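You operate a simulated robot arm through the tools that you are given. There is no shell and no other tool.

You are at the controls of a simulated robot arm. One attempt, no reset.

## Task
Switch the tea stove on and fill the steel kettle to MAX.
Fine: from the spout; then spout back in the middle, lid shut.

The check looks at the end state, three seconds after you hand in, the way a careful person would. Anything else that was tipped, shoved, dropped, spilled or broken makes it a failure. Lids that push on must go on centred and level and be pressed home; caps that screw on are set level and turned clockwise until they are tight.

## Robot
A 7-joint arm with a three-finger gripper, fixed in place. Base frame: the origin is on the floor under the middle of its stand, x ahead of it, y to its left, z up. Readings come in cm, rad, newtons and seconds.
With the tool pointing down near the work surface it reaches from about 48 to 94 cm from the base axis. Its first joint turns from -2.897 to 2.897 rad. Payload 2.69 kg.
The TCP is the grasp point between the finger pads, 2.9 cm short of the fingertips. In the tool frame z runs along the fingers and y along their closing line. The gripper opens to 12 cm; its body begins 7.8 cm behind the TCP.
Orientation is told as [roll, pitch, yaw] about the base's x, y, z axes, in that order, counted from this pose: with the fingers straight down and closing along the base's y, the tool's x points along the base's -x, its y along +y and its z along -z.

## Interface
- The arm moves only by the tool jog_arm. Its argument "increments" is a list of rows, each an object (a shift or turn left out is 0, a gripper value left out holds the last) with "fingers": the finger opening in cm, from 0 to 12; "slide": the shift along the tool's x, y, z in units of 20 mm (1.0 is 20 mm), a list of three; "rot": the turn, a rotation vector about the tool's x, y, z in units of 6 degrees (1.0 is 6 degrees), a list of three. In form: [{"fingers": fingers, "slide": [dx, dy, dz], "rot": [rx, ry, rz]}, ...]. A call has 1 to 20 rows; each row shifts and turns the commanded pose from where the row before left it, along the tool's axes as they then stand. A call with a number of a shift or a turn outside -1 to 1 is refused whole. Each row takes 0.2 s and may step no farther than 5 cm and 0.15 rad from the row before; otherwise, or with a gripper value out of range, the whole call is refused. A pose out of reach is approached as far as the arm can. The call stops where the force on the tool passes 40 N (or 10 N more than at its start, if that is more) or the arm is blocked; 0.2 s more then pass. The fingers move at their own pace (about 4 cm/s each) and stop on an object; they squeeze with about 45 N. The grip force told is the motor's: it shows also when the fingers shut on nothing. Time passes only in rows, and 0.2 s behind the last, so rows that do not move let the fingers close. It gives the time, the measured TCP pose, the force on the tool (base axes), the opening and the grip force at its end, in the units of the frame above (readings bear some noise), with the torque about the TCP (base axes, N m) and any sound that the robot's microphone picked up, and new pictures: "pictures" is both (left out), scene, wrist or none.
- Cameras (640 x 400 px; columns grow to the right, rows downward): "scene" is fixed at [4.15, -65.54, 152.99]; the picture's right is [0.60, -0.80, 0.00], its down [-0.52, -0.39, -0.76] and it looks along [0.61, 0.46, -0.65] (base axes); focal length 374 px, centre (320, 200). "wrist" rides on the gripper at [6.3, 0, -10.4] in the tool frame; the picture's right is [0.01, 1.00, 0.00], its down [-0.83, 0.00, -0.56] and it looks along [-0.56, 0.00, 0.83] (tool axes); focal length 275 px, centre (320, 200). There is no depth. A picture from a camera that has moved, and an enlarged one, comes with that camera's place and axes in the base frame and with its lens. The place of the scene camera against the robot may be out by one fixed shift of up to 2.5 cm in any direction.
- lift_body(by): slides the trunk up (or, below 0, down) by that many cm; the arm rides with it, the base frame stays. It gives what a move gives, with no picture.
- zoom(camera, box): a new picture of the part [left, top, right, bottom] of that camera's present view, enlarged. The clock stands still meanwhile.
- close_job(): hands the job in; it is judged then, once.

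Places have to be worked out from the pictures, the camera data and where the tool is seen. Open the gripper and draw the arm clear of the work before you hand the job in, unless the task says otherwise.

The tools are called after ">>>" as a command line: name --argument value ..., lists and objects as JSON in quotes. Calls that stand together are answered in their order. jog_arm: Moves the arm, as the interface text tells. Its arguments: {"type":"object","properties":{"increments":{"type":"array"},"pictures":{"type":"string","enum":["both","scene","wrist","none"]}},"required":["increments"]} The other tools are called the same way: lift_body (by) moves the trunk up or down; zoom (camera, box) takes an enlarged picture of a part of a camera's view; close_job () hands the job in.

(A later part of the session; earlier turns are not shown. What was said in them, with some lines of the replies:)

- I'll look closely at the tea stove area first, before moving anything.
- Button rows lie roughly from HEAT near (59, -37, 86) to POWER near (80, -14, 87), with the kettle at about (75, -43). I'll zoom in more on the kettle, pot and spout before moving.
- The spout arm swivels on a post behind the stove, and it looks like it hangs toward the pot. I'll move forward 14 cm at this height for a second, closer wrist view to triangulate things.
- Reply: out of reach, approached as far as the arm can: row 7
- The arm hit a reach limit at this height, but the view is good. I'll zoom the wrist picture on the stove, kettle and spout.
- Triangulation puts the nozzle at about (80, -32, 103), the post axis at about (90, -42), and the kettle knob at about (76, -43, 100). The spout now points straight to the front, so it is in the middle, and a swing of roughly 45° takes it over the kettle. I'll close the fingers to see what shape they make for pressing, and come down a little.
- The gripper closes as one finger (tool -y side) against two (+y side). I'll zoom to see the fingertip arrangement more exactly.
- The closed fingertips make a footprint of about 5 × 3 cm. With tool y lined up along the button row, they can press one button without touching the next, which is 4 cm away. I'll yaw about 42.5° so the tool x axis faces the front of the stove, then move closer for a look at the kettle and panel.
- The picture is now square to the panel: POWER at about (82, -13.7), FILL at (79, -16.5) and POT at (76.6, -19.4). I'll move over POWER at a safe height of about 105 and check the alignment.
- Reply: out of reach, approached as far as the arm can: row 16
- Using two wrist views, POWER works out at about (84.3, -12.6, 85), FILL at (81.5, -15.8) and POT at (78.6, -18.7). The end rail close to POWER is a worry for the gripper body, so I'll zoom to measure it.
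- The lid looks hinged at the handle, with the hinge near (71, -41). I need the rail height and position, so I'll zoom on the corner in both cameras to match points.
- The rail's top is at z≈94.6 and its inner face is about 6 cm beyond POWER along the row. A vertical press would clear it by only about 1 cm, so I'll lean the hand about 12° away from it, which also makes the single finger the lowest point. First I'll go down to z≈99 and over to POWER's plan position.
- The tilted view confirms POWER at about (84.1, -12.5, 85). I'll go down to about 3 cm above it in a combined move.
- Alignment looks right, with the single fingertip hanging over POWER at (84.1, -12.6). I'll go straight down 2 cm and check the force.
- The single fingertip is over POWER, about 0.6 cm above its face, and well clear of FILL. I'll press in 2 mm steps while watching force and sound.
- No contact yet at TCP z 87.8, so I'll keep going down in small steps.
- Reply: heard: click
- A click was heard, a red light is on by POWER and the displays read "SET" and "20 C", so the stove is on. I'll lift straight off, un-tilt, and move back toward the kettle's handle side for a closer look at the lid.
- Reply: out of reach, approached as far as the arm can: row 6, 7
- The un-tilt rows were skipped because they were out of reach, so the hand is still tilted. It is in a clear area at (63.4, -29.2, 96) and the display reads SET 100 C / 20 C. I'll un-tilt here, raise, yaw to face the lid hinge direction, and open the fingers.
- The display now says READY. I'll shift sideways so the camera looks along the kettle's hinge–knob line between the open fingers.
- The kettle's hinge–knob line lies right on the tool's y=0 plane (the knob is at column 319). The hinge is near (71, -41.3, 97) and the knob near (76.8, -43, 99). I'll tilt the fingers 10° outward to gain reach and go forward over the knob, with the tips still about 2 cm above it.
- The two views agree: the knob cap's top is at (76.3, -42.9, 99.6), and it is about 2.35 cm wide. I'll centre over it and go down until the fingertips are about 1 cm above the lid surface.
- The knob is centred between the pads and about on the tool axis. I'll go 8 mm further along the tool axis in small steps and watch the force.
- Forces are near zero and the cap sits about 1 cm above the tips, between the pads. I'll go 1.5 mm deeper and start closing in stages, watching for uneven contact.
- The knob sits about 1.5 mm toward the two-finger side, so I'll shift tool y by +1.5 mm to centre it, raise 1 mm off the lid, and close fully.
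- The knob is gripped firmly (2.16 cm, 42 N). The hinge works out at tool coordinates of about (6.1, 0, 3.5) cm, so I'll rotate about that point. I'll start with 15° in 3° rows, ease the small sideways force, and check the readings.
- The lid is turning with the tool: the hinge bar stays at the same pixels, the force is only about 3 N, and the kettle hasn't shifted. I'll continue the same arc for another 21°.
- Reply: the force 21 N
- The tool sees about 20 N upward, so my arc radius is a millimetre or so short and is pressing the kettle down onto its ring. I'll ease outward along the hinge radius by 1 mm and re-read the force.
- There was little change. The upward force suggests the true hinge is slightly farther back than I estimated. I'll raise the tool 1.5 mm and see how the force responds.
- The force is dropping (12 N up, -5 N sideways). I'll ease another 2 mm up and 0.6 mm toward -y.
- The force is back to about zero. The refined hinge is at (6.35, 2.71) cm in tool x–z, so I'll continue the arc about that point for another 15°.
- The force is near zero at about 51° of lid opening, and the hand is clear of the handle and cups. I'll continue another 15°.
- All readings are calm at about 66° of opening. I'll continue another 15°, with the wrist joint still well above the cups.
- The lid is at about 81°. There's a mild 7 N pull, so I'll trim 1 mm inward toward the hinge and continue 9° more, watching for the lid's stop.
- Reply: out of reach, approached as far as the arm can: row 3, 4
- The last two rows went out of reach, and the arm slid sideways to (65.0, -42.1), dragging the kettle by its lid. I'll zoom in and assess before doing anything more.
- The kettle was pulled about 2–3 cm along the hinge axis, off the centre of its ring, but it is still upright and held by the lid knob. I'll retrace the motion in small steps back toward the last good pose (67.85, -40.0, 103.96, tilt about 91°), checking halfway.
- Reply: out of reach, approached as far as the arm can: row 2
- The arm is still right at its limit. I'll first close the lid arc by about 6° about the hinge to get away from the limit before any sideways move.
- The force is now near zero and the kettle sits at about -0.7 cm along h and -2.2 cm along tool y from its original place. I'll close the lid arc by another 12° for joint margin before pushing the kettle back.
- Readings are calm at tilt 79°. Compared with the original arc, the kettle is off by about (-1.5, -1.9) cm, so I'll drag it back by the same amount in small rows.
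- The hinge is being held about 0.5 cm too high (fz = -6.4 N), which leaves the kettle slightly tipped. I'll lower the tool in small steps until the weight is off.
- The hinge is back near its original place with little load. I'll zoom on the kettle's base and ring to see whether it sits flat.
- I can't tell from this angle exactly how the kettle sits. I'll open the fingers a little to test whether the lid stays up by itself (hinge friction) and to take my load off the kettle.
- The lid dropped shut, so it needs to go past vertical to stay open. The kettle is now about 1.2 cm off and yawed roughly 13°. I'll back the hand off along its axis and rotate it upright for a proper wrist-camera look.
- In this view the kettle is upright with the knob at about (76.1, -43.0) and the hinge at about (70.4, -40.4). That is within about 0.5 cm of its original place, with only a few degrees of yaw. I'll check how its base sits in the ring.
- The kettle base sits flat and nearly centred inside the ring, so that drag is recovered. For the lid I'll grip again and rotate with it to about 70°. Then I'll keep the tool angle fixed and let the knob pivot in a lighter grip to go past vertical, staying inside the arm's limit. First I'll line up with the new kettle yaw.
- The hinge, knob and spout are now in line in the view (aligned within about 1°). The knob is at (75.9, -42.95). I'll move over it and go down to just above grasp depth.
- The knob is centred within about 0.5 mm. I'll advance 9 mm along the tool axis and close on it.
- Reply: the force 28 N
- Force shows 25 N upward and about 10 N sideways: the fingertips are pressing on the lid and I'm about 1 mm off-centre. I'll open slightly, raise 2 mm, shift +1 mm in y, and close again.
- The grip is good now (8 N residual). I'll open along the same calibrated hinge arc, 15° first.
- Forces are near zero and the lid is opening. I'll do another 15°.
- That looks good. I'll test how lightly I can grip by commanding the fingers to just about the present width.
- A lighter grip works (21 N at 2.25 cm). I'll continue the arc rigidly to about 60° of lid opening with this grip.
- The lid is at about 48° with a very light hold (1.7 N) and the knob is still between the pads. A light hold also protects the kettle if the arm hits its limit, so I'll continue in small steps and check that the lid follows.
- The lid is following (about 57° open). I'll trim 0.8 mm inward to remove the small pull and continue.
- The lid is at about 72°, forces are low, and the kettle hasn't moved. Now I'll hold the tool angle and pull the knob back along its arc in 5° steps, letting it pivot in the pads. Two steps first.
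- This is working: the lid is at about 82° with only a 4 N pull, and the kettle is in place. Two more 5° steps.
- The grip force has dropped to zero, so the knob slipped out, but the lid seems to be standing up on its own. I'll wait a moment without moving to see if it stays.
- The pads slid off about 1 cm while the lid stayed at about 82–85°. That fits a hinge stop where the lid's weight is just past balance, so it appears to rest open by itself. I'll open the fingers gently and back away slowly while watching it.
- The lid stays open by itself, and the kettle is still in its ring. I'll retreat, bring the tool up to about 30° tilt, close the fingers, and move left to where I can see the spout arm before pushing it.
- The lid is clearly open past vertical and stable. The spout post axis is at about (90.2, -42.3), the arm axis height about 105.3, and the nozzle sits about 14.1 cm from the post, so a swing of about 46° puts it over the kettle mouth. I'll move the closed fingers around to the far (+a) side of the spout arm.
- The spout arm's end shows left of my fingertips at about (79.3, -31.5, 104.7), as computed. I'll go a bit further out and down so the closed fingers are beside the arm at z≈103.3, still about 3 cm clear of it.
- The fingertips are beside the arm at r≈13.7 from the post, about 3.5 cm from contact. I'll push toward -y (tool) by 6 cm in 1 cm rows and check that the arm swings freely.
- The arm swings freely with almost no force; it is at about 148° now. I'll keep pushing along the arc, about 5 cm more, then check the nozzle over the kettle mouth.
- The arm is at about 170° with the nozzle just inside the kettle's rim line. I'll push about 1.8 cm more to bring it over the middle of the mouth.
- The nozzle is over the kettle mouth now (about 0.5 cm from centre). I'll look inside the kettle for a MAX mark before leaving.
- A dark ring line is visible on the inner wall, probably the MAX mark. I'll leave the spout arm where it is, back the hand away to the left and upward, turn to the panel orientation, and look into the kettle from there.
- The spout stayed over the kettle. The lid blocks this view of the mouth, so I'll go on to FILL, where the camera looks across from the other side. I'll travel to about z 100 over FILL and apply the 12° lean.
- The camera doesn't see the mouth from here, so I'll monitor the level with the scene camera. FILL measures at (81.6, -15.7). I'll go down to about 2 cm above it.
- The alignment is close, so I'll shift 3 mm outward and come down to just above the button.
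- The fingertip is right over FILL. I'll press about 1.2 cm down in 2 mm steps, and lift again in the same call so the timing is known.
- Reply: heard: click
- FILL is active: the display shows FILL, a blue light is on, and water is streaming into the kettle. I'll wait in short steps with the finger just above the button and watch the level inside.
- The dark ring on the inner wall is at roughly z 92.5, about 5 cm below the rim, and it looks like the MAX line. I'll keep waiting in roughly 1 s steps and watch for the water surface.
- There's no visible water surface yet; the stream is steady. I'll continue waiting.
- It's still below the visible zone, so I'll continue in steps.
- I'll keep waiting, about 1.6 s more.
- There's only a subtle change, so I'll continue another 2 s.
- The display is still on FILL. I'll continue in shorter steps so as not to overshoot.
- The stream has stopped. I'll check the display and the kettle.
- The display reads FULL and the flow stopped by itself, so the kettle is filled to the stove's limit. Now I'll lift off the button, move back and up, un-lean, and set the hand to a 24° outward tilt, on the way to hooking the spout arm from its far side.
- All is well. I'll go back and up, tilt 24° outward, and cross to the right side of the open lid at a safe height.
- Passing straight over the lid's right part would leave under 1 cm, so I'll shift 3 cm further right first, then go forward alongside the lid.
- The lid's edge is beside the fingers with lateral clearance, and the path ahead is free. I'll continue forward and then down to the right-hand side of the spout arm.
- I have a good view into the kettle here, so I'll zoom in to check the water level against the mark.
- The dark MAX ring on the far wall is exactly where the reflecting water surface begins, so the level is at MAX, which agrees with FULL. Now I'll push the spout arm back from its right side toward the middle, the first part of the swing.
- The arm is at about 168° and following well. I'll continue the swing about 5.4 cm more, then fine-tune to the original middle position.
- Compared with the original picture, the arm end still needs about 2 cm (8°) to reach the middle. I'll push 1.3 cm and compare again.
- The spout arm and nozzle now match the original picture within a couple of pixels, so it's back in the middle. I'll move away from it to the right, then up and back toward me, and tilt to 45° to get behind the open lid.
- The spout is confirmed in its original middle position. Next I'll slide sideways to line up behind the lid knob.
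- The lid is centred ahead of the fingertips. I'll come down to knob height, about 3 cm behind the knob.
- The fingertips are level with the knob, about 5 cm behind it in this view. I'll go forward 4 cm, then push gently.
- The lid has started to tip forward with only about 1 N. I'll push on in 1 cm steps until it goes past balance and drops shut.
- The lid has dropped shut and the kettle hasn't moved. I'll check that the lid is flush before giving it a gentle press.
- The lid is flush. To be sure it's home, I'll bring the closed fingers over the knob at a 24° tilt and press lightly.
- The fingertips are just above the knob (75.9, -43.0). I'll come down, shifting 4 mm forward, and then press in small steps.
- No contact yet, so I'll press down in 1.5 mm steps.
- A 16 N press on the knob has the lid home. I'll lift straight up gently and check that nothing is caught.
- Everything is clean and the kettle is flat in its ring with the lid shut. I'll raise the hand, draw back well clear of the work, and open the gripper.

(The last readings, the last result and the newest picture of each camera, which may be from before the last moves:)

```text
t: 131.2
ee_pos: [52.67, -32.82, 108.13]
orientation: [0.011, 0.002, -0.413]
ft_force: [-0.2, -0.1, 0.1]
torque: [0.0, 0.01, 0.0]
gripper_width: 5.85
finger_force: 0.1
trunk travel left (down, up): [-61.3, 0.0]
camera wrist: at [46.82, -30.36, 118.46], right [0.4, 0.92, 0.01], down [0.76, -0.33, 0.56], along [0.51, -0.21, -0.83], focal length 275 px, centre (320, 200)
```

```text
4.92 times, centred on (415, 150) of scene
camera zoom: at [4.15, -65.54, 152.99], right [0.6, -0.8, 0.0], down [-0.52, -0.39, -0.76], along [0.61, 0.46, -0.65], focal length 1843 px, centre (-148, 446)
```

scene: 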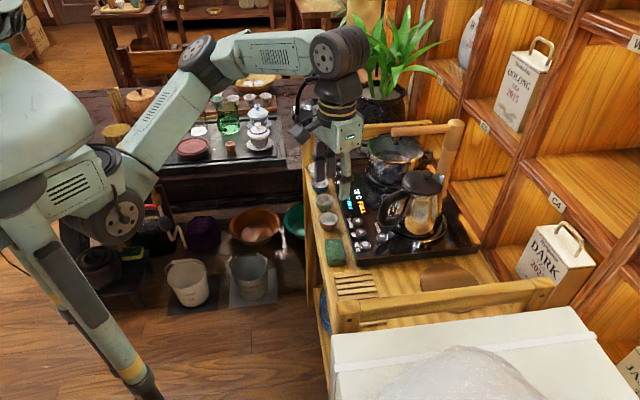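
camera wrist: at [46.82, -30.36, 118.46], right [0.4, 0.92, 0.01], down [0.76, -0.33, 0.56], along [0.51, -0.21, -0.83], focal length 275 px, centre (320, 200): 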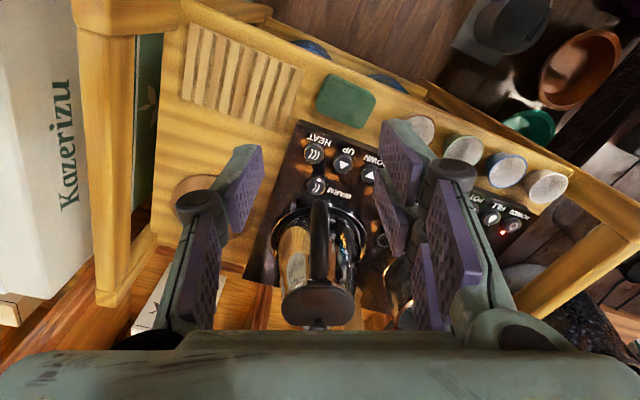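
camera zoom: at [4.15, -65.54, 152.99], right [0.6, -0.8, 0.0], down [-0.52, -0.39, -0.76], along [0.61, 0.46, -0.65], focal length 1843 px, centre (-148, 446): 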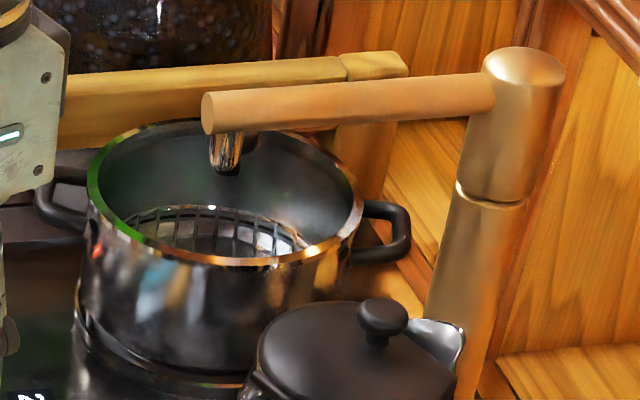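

Everything matches the starting picture: the spout is in the middle, the lid shut, the kettle in its ring within about 3 mm, and the stove lit with FULL. I'll draw the arm back to its starting area with the gripper fully open.

>>> jog_arm --increments '[{"slide": [0.9, 0, -0.5]}, {"slide": [0.9, 0, -0.5]}, {"slide": [0.9, 0, -0.5]}, {"slide": [0.9, 0, -0.5]}, {"slide": [0.9, 0, -0.5]}, {"slide": [0.9, 0, -0.5]}, {"slide": [0.9, 0, -0.5]}, {"slide": [0.9, 0, -0.5]}, {}, {}]'

>>> zoom --camera "scene" --box '[300, 110, 500, 270]'

>>> zoom --camera "wrist" --box '[160, 100, 480, 320]'

```text
t: 133.4
ee_pos: [39.35, -27.27, 116.06]
orientation: [0.01, 0.002, -0.412]
ft_force: [-0.7, -0.5, -1.0]
torque: [-0.02, -0.01, 0.0]
gripper_width: 12.0
finger_force: 0.1
trunk travel left (down, up): [-61.3, 0.0]
camera wrist: at [33.59, -24.77, 126.34], right [0.4, 0.92, 0.01], down [0.76, -0.33, 0.56], along [0.51, -0.21, -0.83], focal length 275 px, centre (320, 200)
```

scene: 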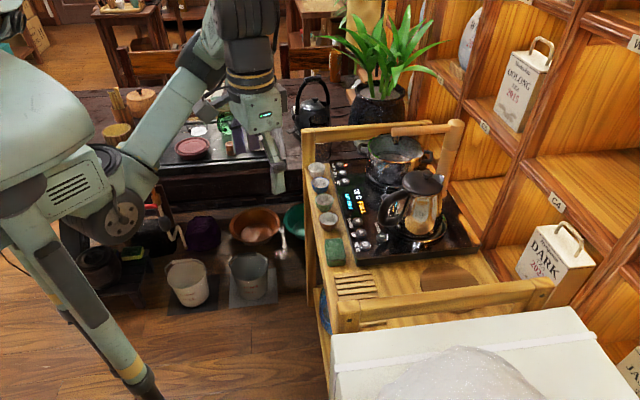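
wrist: 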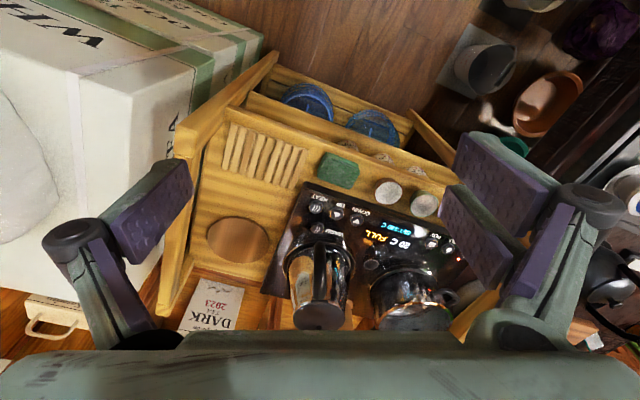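

```text
2.50 times, centred on (400, 190) of scene
camera zoom: at [4.15, -65.54, 152.99], right [0.6, -0.8, 0.0], down [-0.52, -0.39, -0.76], along [0.61, 0.46, -0.65], focal length 936 px, centre (120, 225)
```

zoom: 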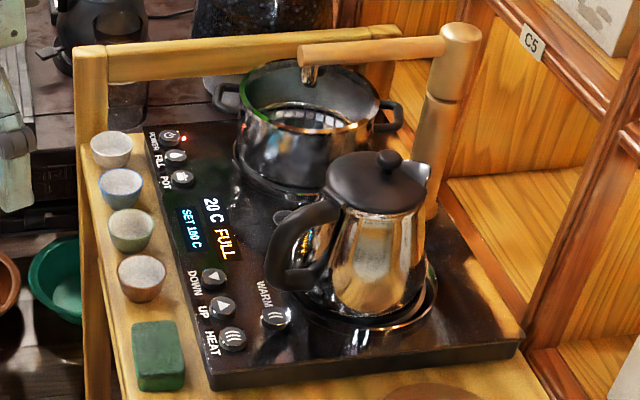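

```text
1.82 times, centred on (320, 210) of wrist
camera zoom: at [33.59, -24.77, 126.34], right [0.4, 0.92, 0.01], down [0.76, -0.33, 0.56], along [0.51, -0.21, -0.83], focal length 500 px, centre (320, 182)
```

zoom: 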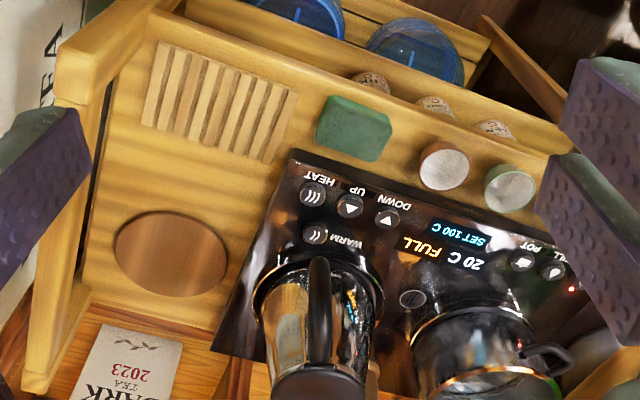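

The final view shows the stove on (red light, display FULL), the kettle filled to MAX and in its ring with the lid shut, and the spout in the middle. Nothing else is disturbed, and the open gripper is well clear, so I'm handing in.

>>> close_job

```text
The job is handed in.
```

I've handed the job in. The tea stove is on, the steel kettle is filled to MAX, the spout is back in the middle, and the lid is shut and pressed down.

- **Stove:** POWER clicked, the red light came on, and the display lit up. I did not press HEAT, since you only asked for the stove to be on.
- **Filling:** I swung the spout over the open kettle and pressed FILL. It stopped by itself with the display on FULL. Looking into the kettle afterwards, the water surface looked level with the dark ring inside, which I took to be the MAX line; I saw no lettering.
- **Kettle moved:** while first opening the lid, the arm hit its reach limit and dragged the kettle about 2–3 cm. I pushed it back and it now sits upright and flat in its ring. It ended up about 3 mm from where it started and turned by about 5°.
- **Surroundings:** in the last pictures the cups, pot and sponge looked just as they did at the start. The arm is clear of the work with the gripper open.
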